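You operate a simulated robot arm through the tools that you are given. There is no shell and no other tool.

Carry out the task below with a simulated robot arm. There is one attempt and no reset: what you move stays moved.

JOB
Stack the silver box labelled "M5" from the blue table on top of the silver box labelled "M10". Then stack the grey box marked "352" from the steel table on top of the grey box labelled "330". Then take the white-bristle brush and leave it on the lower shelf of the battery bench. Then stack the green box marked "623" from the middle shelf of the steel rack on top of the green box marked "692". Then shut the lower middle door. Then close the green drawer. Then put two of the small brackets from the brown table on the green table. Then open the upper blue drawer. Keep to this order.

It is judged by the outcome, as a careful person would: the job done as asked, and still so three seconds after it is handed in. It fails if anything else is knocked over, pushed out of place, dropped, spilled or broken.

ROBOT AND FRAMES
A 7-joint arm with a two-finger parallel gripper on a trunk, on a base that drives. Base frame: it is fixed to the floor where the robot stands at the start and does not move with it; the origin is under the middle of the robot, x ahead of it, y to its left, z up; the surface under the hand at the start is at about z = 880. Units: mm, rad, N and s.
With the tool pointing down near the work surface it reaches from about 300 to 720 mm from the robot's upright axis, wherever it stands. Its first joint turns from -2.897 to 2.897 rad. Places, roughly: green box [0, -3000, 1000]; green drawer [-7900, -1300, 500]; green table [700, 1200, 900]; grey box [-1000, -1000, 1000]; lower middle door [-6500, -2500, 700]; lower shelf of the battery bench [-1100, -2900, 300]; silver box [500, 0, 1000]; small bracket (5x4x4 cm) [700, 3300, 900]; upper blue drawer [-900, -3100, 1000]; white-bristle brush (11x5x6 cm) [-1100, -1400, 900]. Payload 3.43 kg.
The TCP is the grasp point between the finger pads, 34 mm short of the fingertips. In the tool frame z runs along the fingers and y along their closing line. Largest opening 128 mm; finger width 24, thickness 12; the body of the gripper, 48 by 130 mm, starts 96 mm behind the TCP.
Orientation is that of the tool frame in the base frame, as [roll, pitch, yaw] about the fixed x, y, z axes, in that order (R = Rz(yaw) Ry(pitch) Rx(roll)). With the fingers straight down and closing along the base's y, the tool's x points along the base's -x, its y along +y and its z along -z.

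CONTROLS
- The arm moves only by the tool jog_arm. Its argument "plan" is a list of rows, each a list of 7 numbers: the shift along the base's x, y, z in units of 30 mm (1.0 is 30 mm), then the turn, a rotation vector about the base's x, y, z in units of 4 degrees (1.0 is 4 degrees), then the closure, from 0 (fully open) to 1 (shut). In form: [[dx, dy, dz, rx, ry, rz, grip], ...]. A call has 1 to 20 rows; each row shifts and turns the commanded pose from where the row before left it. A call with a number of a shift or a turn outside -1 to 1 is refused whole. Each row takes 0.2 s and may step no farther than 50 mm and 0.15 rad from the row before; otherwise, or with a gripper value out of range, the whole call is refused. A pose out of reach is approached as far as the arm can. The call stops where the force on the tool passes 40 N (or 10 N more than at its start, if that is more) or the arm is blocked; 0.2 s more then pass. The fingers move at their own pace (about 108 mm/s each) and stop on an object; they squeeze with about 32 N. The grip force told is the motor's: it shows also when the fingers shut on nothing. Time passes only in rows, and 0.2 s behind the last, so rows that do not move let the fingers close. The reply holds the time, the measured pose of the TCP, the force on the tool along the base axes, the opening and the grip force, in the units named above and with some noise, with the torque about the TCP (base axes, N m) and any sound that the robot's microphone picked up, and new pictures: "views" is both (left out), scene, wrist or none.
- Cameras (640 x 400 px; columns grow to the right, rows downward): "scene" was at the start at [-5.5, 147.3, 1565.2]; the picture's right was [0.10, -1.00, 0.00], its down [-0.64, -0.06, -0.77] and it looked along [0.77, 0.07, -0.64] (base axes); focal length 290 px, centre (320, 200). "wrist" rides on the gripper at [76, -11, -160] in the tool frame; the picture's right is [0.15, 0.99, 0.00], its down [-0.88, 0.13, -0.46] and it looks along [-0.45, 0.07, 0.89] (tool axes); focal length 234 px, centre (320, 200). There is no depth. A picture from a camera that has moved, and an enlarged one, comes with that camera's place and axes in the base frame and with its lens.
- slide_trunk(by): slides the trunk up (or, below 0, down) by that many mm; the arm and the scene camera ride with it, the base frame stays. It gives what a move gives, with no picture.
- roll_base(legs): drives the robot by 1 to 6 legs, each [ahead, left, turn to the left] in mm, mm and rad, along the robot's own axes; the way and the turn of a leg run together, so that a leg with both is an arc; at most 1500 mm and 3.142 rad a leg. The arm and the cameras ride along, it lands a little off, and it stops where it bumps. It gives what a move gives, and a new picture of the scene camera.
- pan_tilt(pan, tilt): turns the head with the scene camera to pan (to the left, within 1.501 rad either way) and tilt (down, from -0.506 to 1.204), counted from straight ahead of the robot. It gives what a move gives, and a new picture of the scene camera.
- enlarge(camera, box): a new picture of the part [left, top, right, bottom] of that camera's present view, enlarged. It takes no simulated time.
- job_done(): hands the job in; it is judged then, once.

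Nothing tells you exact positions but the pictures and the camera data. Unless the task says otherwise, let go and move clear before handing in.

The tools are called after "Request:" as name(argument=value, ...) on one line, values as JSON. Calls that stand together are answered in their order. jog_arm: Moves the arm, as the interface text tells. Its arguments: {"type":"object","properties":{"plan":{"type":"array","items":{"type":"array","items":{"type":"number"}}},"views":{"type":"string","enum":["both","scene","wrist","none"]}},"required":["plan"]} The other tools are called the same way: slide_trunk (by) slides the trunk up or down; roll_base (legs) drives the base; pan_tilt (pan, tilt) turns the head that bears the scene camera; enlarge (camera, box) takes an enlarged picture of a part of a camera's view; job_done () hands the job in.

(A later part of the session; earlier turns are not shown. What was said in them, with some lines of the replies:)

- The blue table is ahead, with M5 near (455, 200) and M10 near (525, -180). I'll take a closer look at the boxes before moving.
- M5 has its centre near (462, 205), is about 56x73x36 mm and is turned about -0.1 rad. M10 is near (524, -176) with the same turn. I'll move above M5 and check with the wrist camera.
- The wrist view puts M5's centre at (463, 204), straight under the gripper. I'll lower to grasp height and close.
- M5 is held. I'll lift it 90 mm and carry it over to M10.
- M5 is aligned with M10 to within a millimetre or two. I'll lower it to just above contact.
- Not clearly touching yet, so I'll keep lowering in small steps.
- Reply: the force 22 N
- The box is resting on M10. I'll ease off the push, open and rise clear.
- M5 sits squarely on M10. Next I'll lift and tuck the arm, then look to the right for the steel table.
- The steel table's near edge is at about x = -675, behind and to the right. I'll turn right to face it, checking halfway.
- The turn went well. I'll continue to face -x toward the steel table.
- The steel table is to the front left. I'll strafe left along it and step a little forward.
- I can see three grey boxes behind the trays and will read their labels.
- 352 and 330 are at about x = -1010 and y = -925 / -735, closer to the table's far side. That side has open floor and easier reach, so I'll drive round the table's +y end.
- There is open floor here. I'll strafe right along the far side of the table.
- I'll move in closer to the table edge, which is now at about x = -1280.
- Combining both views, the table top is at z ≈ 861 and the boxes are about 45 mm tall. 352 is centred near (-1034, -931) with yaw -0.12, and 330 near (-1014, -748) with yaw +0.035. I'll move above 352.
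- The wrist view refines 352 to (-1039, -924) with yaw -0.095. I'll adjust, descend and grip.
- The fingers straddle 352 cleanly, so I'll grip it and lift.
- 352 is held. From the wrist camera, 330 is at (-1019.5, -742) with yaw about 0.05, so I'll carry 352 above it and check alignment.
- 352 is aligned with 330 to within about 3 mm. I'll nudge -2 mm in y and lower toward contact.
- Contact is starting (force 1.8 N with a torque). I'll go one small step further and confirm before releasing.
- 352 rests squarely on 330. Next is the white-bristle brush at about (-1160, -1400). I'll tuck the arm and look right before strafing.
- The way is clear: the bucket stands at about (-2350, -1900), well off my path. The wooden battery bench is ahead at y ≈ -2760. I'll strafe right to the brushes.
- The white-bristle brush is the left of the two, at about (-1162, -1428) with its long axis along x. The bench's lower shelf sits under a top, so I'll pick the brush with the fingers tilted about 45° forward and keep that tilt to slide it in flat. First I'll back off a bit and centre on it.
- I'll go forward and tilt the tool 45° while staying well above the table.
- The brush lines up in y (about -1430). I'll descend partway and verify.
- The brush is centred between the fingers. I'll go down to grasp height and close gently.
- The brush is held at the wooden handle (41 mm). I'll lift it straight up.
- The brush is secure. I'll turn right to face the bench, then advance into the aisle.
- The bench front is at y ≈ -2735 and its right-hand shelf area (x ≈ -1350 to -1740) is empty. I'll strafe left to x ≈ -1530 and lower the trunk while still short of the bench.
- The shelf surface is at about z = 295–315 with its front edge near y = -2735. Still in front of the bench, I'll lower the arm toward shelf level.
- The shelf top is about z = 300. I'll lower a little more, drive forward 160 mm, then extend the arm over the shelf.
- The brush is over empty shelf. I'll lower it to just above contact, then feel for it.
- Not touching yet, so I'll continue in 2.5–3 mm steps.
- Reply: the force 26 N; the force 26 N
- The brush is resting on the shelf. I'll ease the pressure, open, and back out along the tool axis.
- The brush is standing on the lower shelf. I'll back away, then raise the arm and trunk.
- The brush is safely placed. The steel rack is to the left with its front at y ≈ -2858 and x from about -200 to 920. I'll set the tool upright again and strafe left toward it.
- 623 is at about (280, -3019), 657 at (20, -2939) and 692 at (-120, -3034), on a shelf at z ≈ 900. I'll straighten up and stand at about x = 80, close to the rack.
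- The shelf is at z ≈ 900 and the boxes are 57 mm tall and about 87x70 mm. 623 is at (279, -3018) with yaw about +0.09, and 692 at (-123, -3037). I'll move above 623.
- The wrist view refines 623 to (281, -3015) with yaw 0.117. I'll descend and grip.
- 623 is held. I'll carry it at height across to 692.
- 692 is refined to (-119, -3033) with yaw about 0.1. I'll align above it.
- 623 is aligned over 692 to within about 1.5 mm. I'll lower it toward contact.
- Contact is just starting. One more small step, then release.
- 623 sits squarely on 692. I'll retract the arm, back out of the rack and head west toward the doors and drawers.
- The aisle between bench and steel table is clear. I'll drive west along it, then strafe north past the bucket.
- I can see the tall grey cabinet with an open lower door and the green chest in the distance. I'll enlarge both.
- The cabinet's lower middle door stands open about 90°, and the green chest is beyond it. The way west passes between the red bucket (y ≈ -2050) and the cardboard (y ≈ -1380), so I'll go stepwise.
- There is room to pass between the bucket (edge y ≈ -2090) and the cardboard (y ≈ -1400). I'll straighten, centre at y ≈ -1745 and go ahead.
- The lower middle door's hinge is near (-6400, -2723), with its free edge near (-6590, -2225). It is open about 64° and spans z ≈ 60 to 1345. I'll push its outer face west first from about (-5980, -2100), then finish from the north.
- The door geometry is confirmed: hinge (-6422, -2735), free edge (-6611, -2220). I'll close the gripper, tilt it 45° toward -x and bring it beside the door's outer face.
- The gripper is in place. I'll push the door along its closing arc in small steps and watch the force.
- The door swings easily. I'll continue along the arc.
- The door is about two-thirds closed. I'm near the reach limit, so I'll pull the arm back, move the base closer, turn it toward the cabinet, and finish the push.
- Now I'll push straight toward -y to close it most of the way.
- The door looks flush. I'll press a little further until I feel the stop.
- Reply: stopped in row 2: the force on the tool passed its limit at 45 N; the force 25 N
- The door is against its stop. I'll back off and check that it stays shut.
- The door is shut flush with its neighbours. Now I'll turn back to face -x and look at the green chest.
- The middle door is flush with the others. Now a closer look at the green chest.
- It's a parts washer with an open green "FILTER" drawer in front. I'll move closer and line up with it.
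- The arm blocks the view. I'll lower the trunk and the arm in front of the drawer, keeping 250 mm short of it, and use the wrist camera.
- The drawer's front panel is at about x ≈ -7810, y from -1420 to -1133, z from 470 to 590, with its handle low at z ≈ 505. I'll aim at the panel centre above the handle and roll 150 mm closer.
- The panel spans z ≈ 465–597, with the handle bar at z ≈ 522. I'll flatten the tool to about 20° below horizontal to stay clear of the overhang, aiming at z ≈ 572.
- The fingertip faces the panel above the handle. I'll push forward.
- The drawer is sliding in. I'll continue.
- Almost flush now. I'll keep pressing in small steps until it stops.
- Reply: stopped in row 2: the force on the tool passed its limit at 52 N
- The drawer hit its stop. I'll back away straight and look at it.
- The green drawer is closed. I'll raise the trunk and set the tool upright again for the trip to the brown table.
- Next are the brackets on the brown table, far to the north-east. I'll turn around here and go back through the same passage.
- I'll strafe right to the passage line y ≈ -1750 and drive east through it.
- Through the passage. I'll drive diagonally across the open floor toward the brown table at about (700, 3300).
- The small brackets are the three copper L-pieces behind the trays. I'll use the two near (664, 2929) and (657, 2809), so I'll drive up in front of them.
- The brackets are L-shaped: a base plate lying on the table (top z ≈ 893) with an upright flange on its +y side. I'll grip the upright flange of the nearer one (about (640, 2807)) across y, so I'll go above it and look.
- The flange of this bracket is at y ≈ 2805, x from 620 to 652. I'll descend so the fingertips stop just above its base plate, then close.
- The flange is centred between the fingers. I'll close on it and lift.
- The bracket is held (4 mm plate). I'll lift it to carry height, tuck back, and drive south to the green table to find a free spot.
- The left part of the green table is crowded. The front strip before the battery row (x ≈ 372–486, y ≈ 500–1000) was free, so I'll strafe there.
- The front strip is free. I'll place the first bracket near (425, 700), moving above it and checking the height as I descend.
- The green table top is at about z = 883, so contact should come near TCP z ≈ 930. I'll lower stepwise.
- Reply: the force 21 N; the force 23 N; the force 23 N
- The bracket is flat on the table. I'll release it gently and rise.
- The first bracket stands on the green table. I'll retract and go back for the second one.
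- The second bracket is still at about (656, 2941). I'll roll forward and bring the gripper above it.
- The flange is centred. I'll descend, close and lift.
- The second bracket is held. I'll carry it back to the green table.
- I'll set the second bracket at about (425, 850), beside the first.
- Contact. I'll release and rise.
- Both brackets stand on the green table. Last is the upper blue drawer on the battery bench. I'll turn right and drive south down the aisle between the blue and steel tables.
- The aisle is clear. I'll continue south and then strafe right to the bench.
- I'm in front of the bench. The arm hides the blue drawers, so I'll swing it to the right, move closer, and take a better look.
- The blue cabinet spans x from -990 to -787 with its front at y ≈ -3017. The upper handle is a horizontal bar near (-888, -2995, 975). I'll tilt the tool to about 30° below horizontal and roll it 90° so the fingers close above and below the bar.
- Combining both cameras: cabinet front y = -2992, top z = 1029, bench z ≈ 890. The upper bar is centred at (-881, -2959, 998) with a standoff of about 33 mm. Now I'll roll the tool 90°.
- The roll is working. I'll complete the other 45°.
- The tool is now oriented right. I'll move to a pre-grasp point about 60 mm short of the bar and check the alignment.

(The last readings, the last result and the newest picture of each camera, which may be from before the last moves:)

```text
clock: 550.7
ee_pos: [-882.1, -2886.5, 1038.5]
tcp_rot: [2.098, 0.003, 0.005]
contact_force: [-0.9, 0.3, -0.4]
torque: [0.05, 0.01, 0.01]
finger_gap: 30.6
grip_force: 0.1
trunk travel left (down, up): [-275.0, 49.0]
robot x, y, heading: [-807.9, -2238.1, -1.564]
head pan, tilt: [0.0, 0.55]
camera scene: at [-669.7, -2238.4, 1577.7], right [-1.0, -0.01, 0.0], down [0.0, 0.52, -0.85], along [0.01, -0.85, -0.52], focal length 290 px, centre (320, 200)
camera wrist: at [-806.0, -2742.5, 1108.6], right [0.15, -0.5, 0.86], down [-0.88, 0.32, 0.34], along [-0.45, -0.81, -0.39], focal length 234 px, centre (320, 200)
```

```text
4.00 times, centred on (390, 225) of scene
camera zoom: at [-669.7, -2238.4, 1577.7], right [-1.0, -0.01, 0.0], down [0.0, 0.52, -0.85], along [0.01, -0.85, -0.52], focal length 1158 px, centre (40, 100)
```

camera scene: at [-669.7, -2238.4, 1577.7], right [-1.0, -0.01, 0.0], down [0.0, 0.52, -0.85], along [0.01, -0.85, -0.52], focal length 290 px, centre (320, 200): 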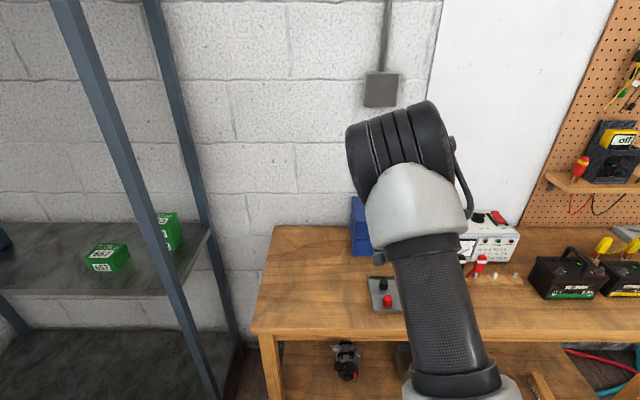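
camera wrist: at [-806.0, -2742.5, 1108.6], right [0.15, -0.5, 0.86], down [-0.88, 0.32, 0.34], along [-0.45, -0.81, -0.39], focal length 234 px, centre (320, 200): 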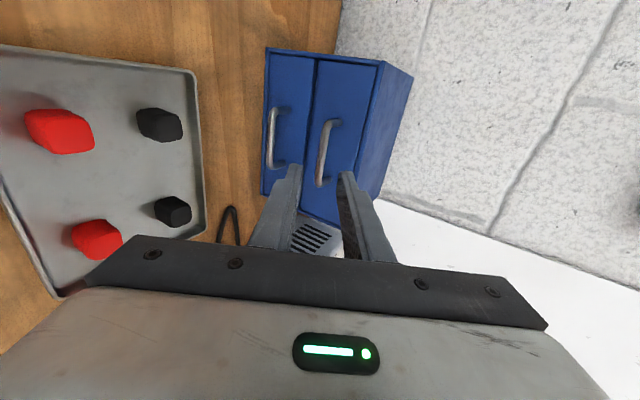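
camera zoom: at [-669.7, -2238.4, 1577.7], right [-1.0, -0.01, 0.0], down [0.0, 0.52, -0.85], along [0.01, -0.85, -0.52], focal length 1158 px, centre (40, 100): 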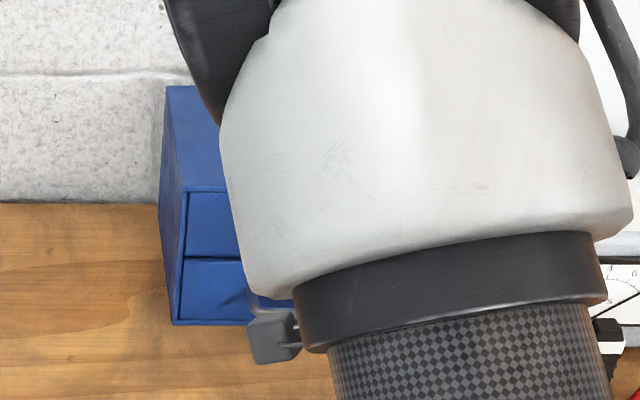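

The bar works out to be at about (-878, -2966, 994), nearly centred between the fingers. I'll advance along the tool axis most of the way and check.

Request:
jog_arm(plan=[[0.05, -0.6, -0.32, 0, 0, 0, 0.8], [0.05, -0.6, -0.32, 0, 0, 0, 0.8], [0, 0, 0, 0, 0, 0, 0.8]], views="wrist")

Request:
enlarge(camera="wrist", box=[240, 80, 420, 220])

```text
clock: 551.5
ee_pos: [-878.2, -2923.8, 1021.1]
tcp_rot: [2.098, 0.001, 0.005]
contact_force: [-0.2, 1.1, -0.2]
torque: [0.01, -0.01, 0.04]
finger_gap: 25.5
grip_force: 0.0
trunk travel left (down, up): [-275.0, 49.0]
robot x, y, heading: [-808.8, -2238.8, -1.564]
head pan, tilt: [0.0, 0.55]
camera wrist: at [-803.2, -2779.6, 1090.4], right [0.15, -0.5, 0.86], down [-0.88, 0.32, 0.34], along [-0.45, -0.81, -0.39], focal length 234 px, centre (320, 200)
```

wrist: 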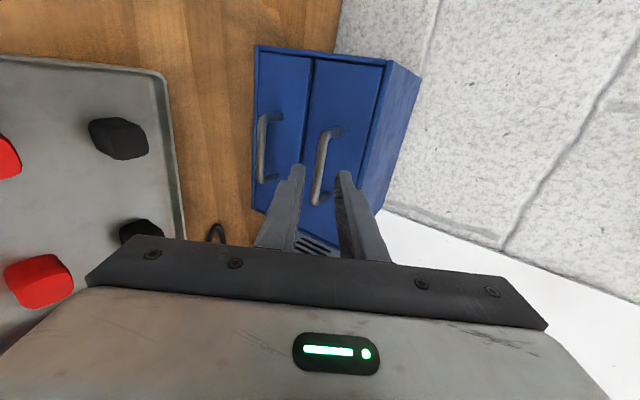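

```text
2.86 times, centred on (330, 150) of wrist
camera zoom: at [-803.2, -2779.6, 1090.4], right [0.15, -0.5, 0.86], down [-0.88, 0.32, 0.34], along [-0.45, -0.81, -0.39], focal length 669 px, centre (291, 343)
```

zoom: 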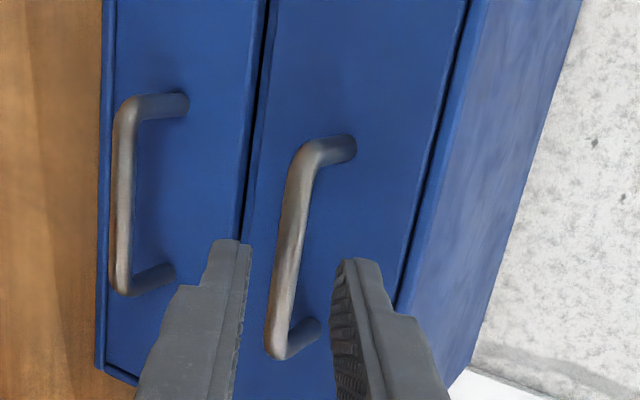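

The bar is centred between the fingertips. I'll advance the last ~23 mm and close.

Request:
jog_arm(plan=[[0, -0.34, -0.2, 0, 0, 0, 0.8], [0, -0.34, -0.2, 0, 0, 0, 0.8], [0, 0, 0, 0, 0, 0, 0.8]], views="wrist")

Request:
enlarge(camera="wrist", box=[240, 80, 420, 220])

```text
clock: 552.3
ee_pos: [-879.3, -2943.8, 1006.7]
tcp_rot: [2.097, 0.003, 0.005]
contact_force: [0.3, 0.6, 0.1]
torque: [0.0, -0.01, 0.03]
finger_gap: 25.5
grip_force: 0.0
trunk travel left (down, up): [-275.0, 49.0]
robot x, y, heading: [-812.4, -2239.2, -1.561]
head pan, tilt: [0.0, 0.55]
camera wrist: at [-803.0, -2799.9, 1078.2], right [0.15, -0.5, 0.86], down [-0.88, 0.32, 0.34], along [-0.45, -0.81, -0.39], focal length 234 px, centre (320, 200)
```

wrist: 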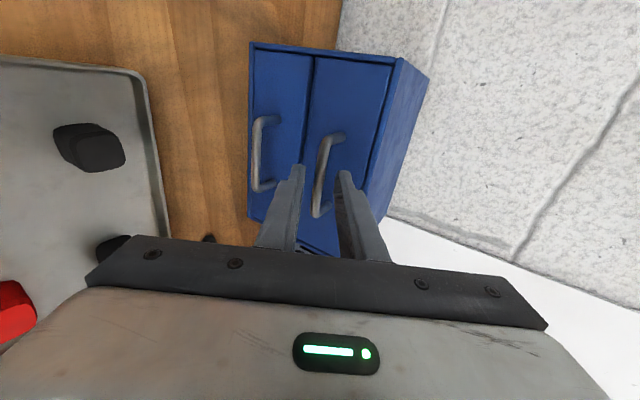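

```text
2.86 times, centred on (330, 150) of wrist
camera zoom: at [-803.0, -2799.9, 1078.2], right [0.15, -0.5, 0.86], down [-0.88, 0.32, 0.34], along [-0.45, -0.81, -0.39], focal length 669 px, centre (291, 343)
```

zoom: 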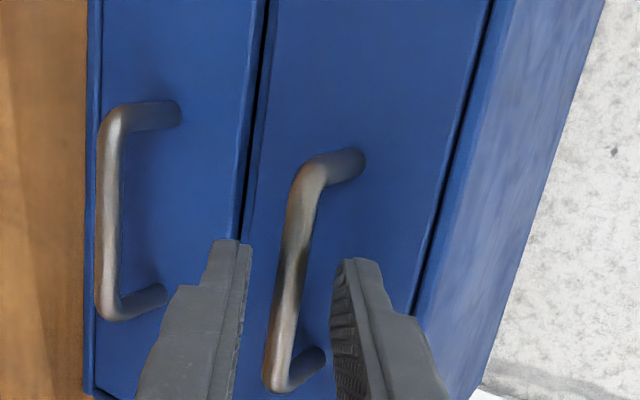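

Request:
jog_arm(plan=[[0, -0.1, -0.06, 0, 0, 0, 0.84], [0, 0, 0, 0, 0, 0, 0.84], [0, 0, 0, 0, 0, 0, 0.9], [0, 0, 0, 0, 0, 0, 0.96], [0, 0, 0, 0, 0, 0, 1], [0, 0, 0, 0, 0, 0, 1]], views="wrist")

Request:
enlarge(camera="wrist", box=[240, 80, 420, 220])

```text
clock: 553.7
ee_pos: [-878.4, -2947.6, 1005.7]
tcp_rot: [2.099, 0.001, 0.005]
contact_force: [-0.2, 3.1, -4.7]
torque: [0.1, 0.29, 0.22]
finger_gap: 8.7
grip_force: 42.6
trunk travel left (down, up): [-275.0, 49.0]
robot x, y, heading: [-809.8, -2239.3, -1.559]
head pan, tilt: [0.0, 0.55]
camera wrist: at [-802.6, -2802.6, 1076.2], right [0.15, -0.5, 0.85], down [-0.88, 0.32, 0.34], along [-0.45, -0.81, -0.39], focal length 234 px, centre (320, 200)
```

wrist: 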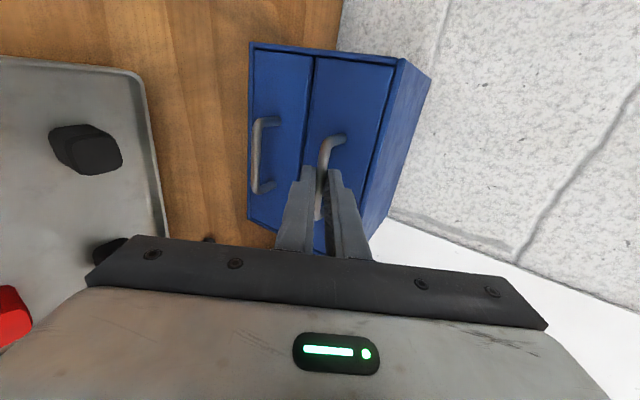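

```text
2.86 times, centred on (330, 150) of wrist
camera zoom: at [-802.6, -2802.6, 1076.2], right [0.15, -0.5, 0.85], down [-0.88, 0.32, 0.34], along [-0.45, -0.81, -0.39], focal length 669 px, centre (291, 343)
```

zoom: 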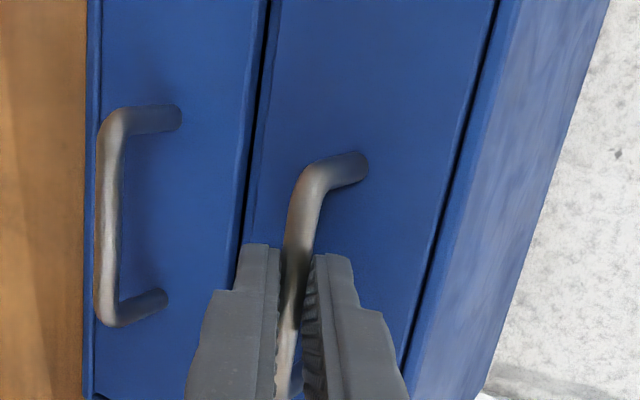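

The bar is gripped (8.7 mm). I'll pull straight out along +y gently.

Request:
jog_arm(plan=[[0, 0.3, 0, 0, 0, 0, 1], [0, 0.4, 0, 0, 0, 0, 1], [0, 0.4, 0, 0, 0, 0, 1], [0, 0.4, 0, 0, 0, 0, 1]])

Request:
enlarge(camera="wrist", box=[240, 80, 420, 220])

```text
clock: 554.7
ee_pos: [-877.8, -2902.4, 1005.0]
tcp_rot: [2.102, 0.006, 0.005]
contact_force: [-0.5, 0.5, -10.8]
torque: [0.25, 0.03, 0.67]
finger_gap: 8.7
grip_force: 43.4
trunk travel left (down, up): [-275.0, 49.0]
robot x, y, heading: [-808.7, -2234.8, -1.564]
head pan, tilt: [0.0, 0.55]
camera scene: at [-669.9, -2239.2, 1577.6], right [-1.0, -0.01, 0.0], down [0.0, 0.52, -0.85], along [0.01, -0.85, -0.52], focal length 290 px, centre (320, 200)
camera wrist: at [-802.7, -2758.1, 1076.3], right [0.15, -0.5, 0.85], down [-0.88, 0.32, 0.34], along [-0.45, -0.8, -0.39], focal length 234 px, centre (320, 200)
```

scene: 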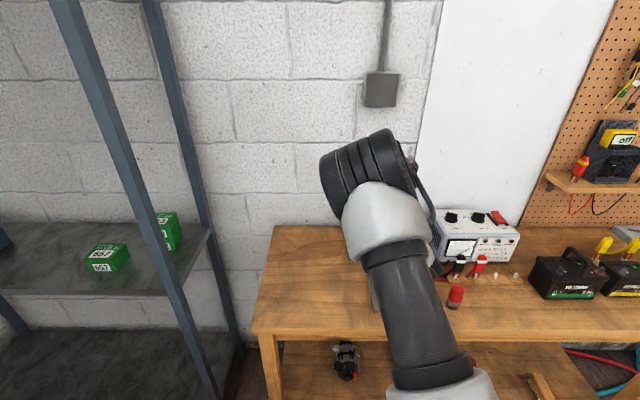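
wrist: 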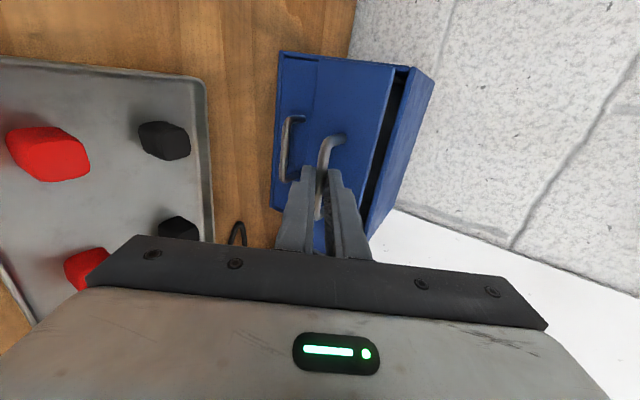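

```text
2.86 times, centred on (330, 150) of wrist
camera zoom: at [-802.7, -2758.1, 1076.3], right [0.15, -0.5, 0.85], down [-0.88, 0.32, 0.34], along [-0.45, -0.8, -0.39], focal length 669 px, centre (291, 343)
```

zoom: 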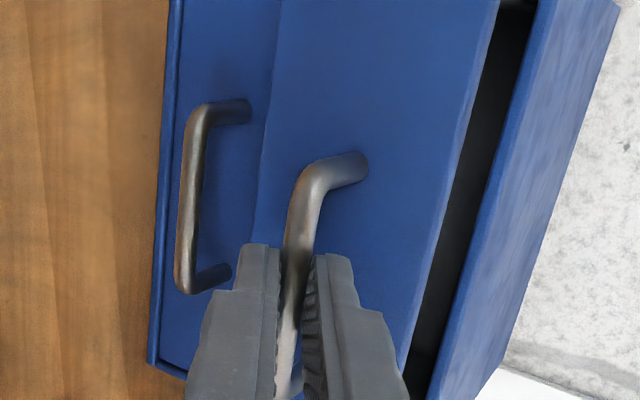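

The drawer is coming out. The tool is being pulled down slightly, so I'll ease 1.5 mm lower while continuing to pull.

Request:
jog_arm(plan=[[0, 0.3, -0.05, 0, 0, 0, 1], [0, 0.4, 0, 0, 0, 0, 1], [0, 0.4, 0, 0, 0, 0, 1], [0, 0.4, 0, 0, 0, 0, 1]])

```text
clock: 555.7
ee_pos: [-877.8, -2858.7, 1004.9]
tcp_rot: [2.093, 0.002, 0.006]
contact_force: [-2.0, 1.0, -0.2]
torque: [0.02, -0.16, 0.98]
finger_gap: 8.5
grip_force: 42.5
trunk travel left (down, up): [-275.0, 49.0]
robot x, y, heading: [-807.4, -2238.7, -1.566]
head pan, tilt: [0.0, 0.55]
camera scene: at [-670.1, -2238.2, 1577.8], right [-1.0, -0.01, 0.0], down [0.0, 0.52, -0.85], along [0.01, -0.85, -0.52], focal length 290 px, centre (320, 200)
camera wrist: at [-802.6, -2714.2, 1075.6], right [0.15, -0.49, 0.86], down [-0.88, 0.33, 0.34], along [-0.45, -0.81, -0.39], focal length 234 px, centre (320, 200)
```

scene: 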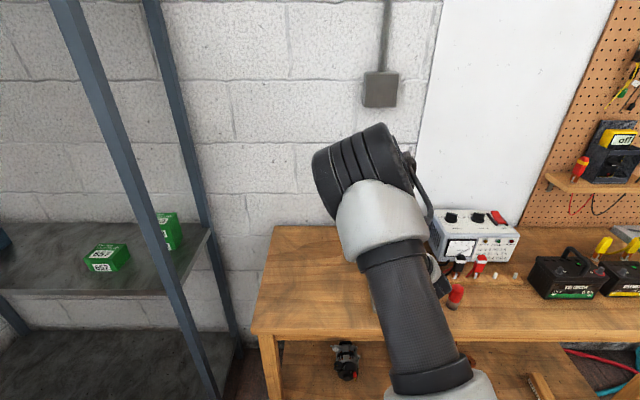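
wrist: 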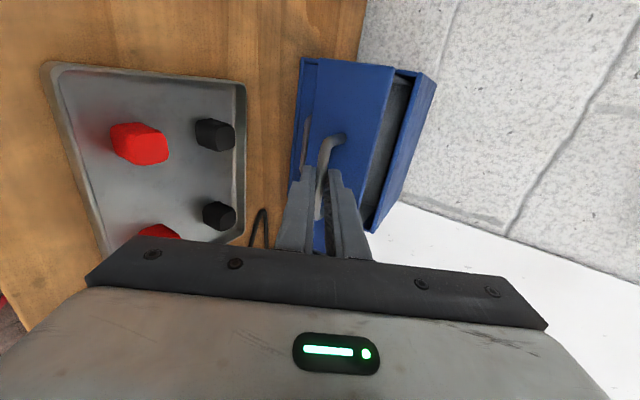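

The drawer is about 89 mm out of a roughly 155 mm deep cabinet. I'll pull a little more, gently, watching for an end stop.

Request:
jog_arm(plan=[[0, 0.25, 0, 0, 0, 0, 1], [0, 0.25, 0, 0, 0, 0, 1], [0, 0, 0, 0, 0, 0, 1]], views="none")

Request:
jog_arm(plan=[[0, 0.2, 0, 0, 0, 0, 1], [0, 0.15, 0, 0, 0, 0, 1], [0, 0, 0, 0, 0, 0, 1]])

```text
clock: 556.5
ee_pos: [-878.6, -2843.0, 1005.0]
tcp_rot: [2.094, 0.001, 0.004]
contact_force: [0.2, -0.6, 6.1]
torque: [-0.1, 0.55, -0.26]
finger_gap: 8.6
grip_force: 43.0
trunk travel left (down, up): [-275.0, 49.0]
robot x, y, heading: [-810.6, -2240.2, -1.566]
head pan, tilt: [0.0, 0.55]
```

```text
clock: 557.3
ee_pos: [-877.7, -2832.5, 1004.6]
tcp_rot: [2.094, 0.002, 0.005]
contact_force: [3.5, 0.0, 8.9]
torque: [-0.16, 0.65, -0.56]
finger_gap: 8.8
grip_force: 41.9
trunk travel left (down, up): [-275.0, 49.0]
robot x, y, heading: [-807.1, -2236.8, -1.562]
head pan, tilt: [0.0, 0.55]
camera scene: at [-669.2, -2237.5, 1577.7], right [-1.0, -0.01, 0.0], down [0.0, 0.52, -0.85], along [0.01, -0.85, -0.52], focal length 290 px, centre (320, 200)
camera wrist: at [-802.8, -2687.9, 1075.6], right [0.15, -0.49, 0.86], down [-0.88, 0.32, 0.34], along [-0.45, -0.81, -0.39], focal length 234 px, centre (320, 200)
```

scene: 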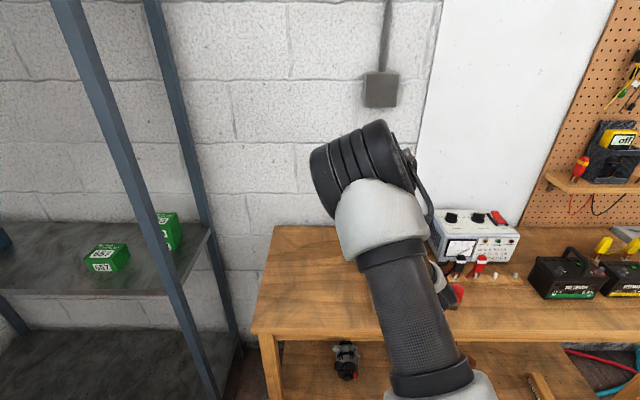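
wrist: 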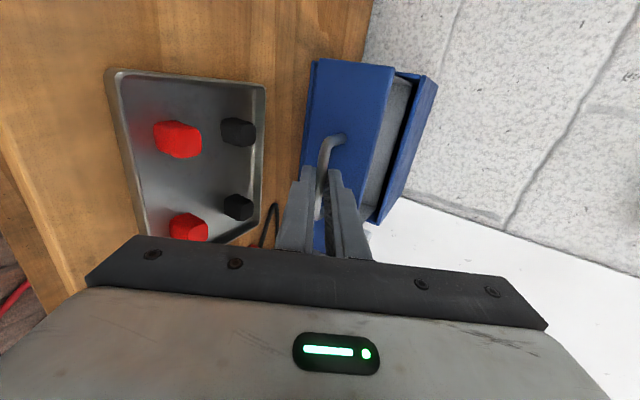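

Request:
enlarge(camera="wrist", box=[280, 40, 460, 260])

```text
1.82 times, centred on (370, 150) of wrist
camera zoom: at [-802.8, -2687.9, 1075.6], right [0.15, -0.49, 0.86], down [-0.88, 0.32, 0.34], along [-0.45, -0.81, -0.39], focal length 426 px, centre (229, 291)
```

zoom: 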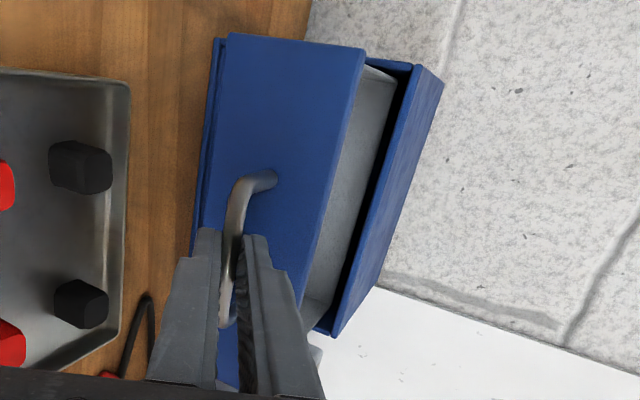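

The cabinet itself hasn't moved and the drawer is about 115 mm out. I'll try a few more small steps to find the end of travel.

Request:
jog_arm(plan=[[0, 0.15, 0, 0, 0, 0, 1], [0, 0, 0, 0, 0, 0, 1]], views="none")

Request:
jog_arm(plan=[[0, 0.15, 0, 0, 0, 0, 1], [0, 0, 0, 0, 0, 0, 1]], views="none")

```text
clock: 557.9
ee_pos: [-878.3, -2831.5, 1005.1]
tcp_rot: [2.091, 0.001, 0.007]
contact_force: [1.0, -27.0, 4.9]
torque: [-0.43, 0.5, -0.25]
finger_gap: 8.8
grip_force: 42.0
trunk travel left (down, up): [-275.0, 49.0]
robot x, y, heading: [-806.2, -2235.9, -1.565]
head pan, tilt: [0.0, 0.55]
```

```text
clock: 558.3
ee_pos: [-878.1, -2832.3, 1005.7]
tcp_rot: [2.09, 0.004, 0.009]
contact_force: [-2.0, -16.2, -12.2]
torque: [0.01, 0.12, 0.01]
finger_gap: 9.0
grip_force: 42.4
trunk travel left (down, up): [-275.0, 49.0]
robot x, y, heading: [-807.0, -2240.0, -1.563]
head pan, tilt: [0.0, 0.55]
stopped in row 2: the force on the tool passed its limit at 42 N (the readings are from after the stop); the commanded pose is now the measured one
```

That's the end stop: the drawer is fully open. I'll release slightly and back out along the tool axis.

Request:
jog_arm(plan=[[0, 0, 0, 0, 0, 0, 0.88], [0, 0, 0, 0, 0, 0, 0.86], [0, 0, 0, 0, 0, 0, 0.86], [0, 0, 0, 0, 0, 0, 0.86]], views="wrist")

Request:
enlarge(camera="wrist", box=[280, 40, 460, 260])

```text
clock: 559.3
ee_pos: [-878.4, -2829.4, 1008.2]
tcp_rot: [2.085, 0.003, 0.007]
contact_force: [0.0, -0.4, 0.3]
torque: [-0.03, 0.0, 0.03]
finger_gap: 17.7
grip_force: 0.1
trunk travel left (down, up): [-275.0, 49.0]
robot x, y, heading: [-812.0, -2238.3, -1.562]
head pan, tilt: [0.0, 0.55]
camera wrist: at [-803.1, -2683.5, 1076.7], right [0.15, -0.49, 0.86], down [-0.88, 0.33, 0.34], along [-0.45, -0.81, -0.38], focal length 234 px, centre (320, 200)
```

wrist: 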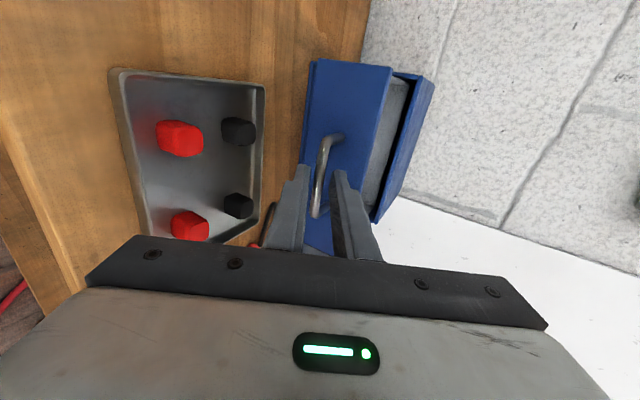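

```text
1.82 times, centred on (370, 150) of wrist
camera zoom: at [-803.1, -2683.5, 1076.7], right [0.15, -0.49, 0.86], down [-0.88, 0.33, 0.34], along [-0.45, -0.81, -0.38], focal length 426 px, centre (229, 291)
```

zoom: 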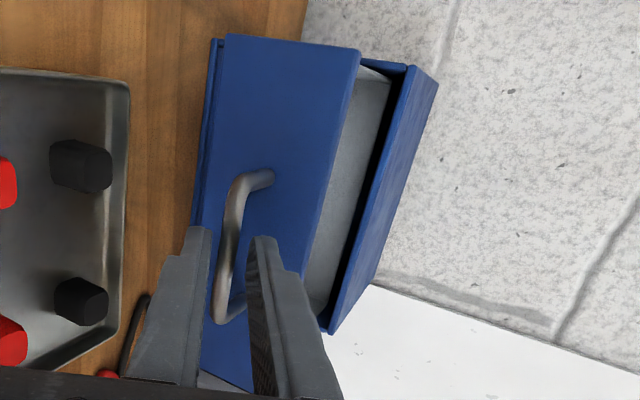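

Request:
jog_arm(plan=[[0, 0.3, 0.17, 0, 0, 0, 0.86], [0, 0.4, 0.23, 0, 0, 0, 0.86], [0, 0.5, 0.28, 0, 0, 0, 0.86], [0, 0.5, 0.4, 0, 0, 0, 0.86], [0, 0, 0, 0, 0, 0, 0.86]])

Request:
roll_base(legs=[[-250, 0, 0]])

```text
clock: 560.5
ee_pos: [-876.5, -2777.0, 1039.7]
tcp_rot: [2.085, 0.003, 0.009]
contact_force: [0.9, 0.3, -0.3]
torque: [-0.02, 0.04, 0.01]
finger_gap: 17.9
grip_force: 0.1
trunk travel left (down, up): [-275.0, 49.0]
robot x, y, heading: [-810.4, -2235.8, -1.562]
head pan, tilt: [0.0, 0.55]
camera scene: at [-669.8, -2238.6, 1577.7], right [-1.0, -0.01, 0.0], down [0.0, 0.52, -0.85], along [0.01, -0.85, -0.52], focal length 290 px, centre (320, 200)
camera wrist: at [-802.4, -2632.2, 1108.9], right [0.15, -0.49, 0.86], down [-0.88, 0.32, 0.34], along [-0.44, -0.81, -0.38], focal length 234 px, centre (320, 200)
```

scene: 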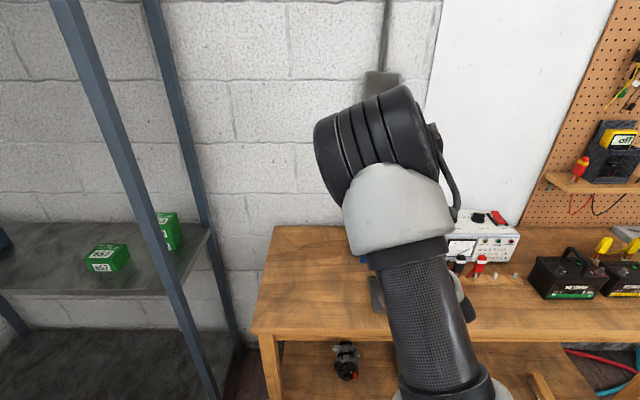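
wrist: 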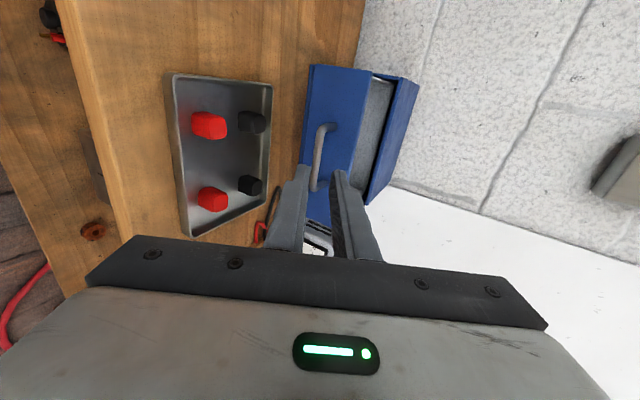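

```text
clock: 562.3
ee_pos: [-878.4, -2527.4, 1040.1]
tcp_rot: [2.086, 0.003, 0.012]
contact_force: [-0.1, 0.2, 0.5]
torque: [-0.01, -0.02, -0.05]
finger_gap: 17.8
grip_force: 0.2
trunk travel left (down, up): [-275.0, 49.0]
robot x, y, heading: [-812.5, -1985.7, -1.562]
head pan, tilt: [0.0, 0.55]
camera scene: at [-671.7, -1988.5, 1577.7], right [-1.0, -0.01, 0.0], down [0.0, 0.52, -0.85], along [0.01, -0.85, -0.52], focal length 290 px, centre (320, 200)
```

scene: 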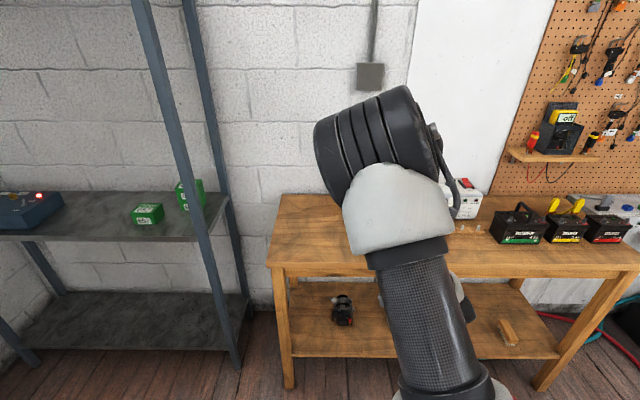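

I'm clear of the bench. I'll strafe right a little to verify the drawer and brush from the head camera before handing in.

Request:
roll_base(legs=[[0, -350, 0]])

Request:
enlarge(camera="scene", box=[160, 140, 360, 320])

```text
clock: 566.2
ee_pos: [-1220.0, -2532.4, 1040.4]
tcp_rot: [2.085, 0.002, 0.011]
contact_force: [0.7, -0.1, -0.4]
torque: [0.01, 0.02, 0.01]
finger_gap: 17.7
grip_force: 0.0
trunk travel left (down, up): [-275.0, 49.0]
robot x, y, heading: [-1154.9, -1993.4, -1.563]
head pan, tilt: [0.0, 0.55]
camera scene: at [-1015.0, -1991.7, 1577.7], right [-1.0, -0.01, 0.0], down [-0.01, 0.52, -0.85], along [0.01, -0.85, -0.52], focal length 290 px, centre (320, 200)
```

scene: 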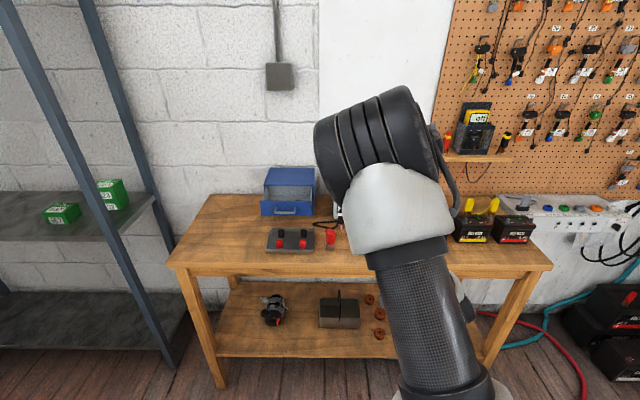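

```text
2.22 times, centred on (260, 230) of scene
camera zoom: at [-1015.0, -1991.7, 1577.7], right [-1.0, -0.01, 0.0], down [-0.01, 0.52, -0.85], along [0.01, -0.85, -0.52], focal length 644 px, centre (453, 133)
```

zoom: 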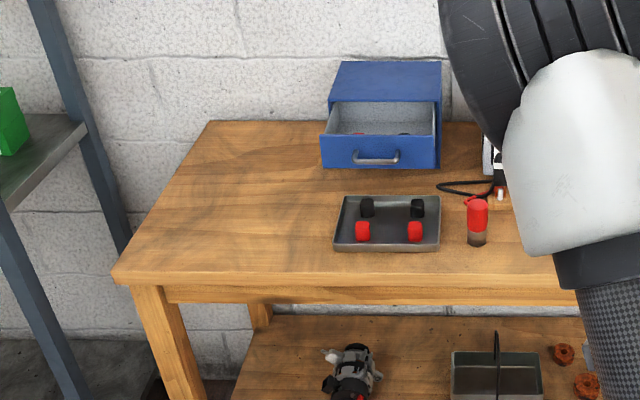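

The upper blue drawer is fully open, nothing on the bench is disturbed, and the brush was still on the lower shelf in the view just before. All eight steps are done in order and the arm is clear, so I'm handing in.

Request:
job_done()

```text
The job is handed in.
```

I completed all eight steps in the order you gave and handed the job in. I saw nothing knocked over, dropped or pushed out of place. The result of the judging has not come back to me.

1. **M5 on M10:** M5 sits squarely on M10 on the blue table.
2. **352 on 330:** 352 sits squarely on 330 on the steel table.
3. **White-bristle brush:** it stands upright on the lower shelf of the battery bench, on the clear right-hand part.
4. **623 on 692:** 623 sits squarely on 692 on the middle shelf of the steel rack.
5. **Lower middle door:** pushed to its stop and flush with the doors beside it.
6. **Green drawer:** the one labelled "FILTER" on the green parts washer, pushed in to its stop.
7. **Two small brackets:** two of the three copper L-brackets from the brown table now stand on the front strip of the green table, in front of the batteries.
8. **Upper blue drawer:** pulled out about 115 mm to its end stop. The cabinet itself did not move.

The gripper let go of everything, and I backed the robot away from the bench before handing in.
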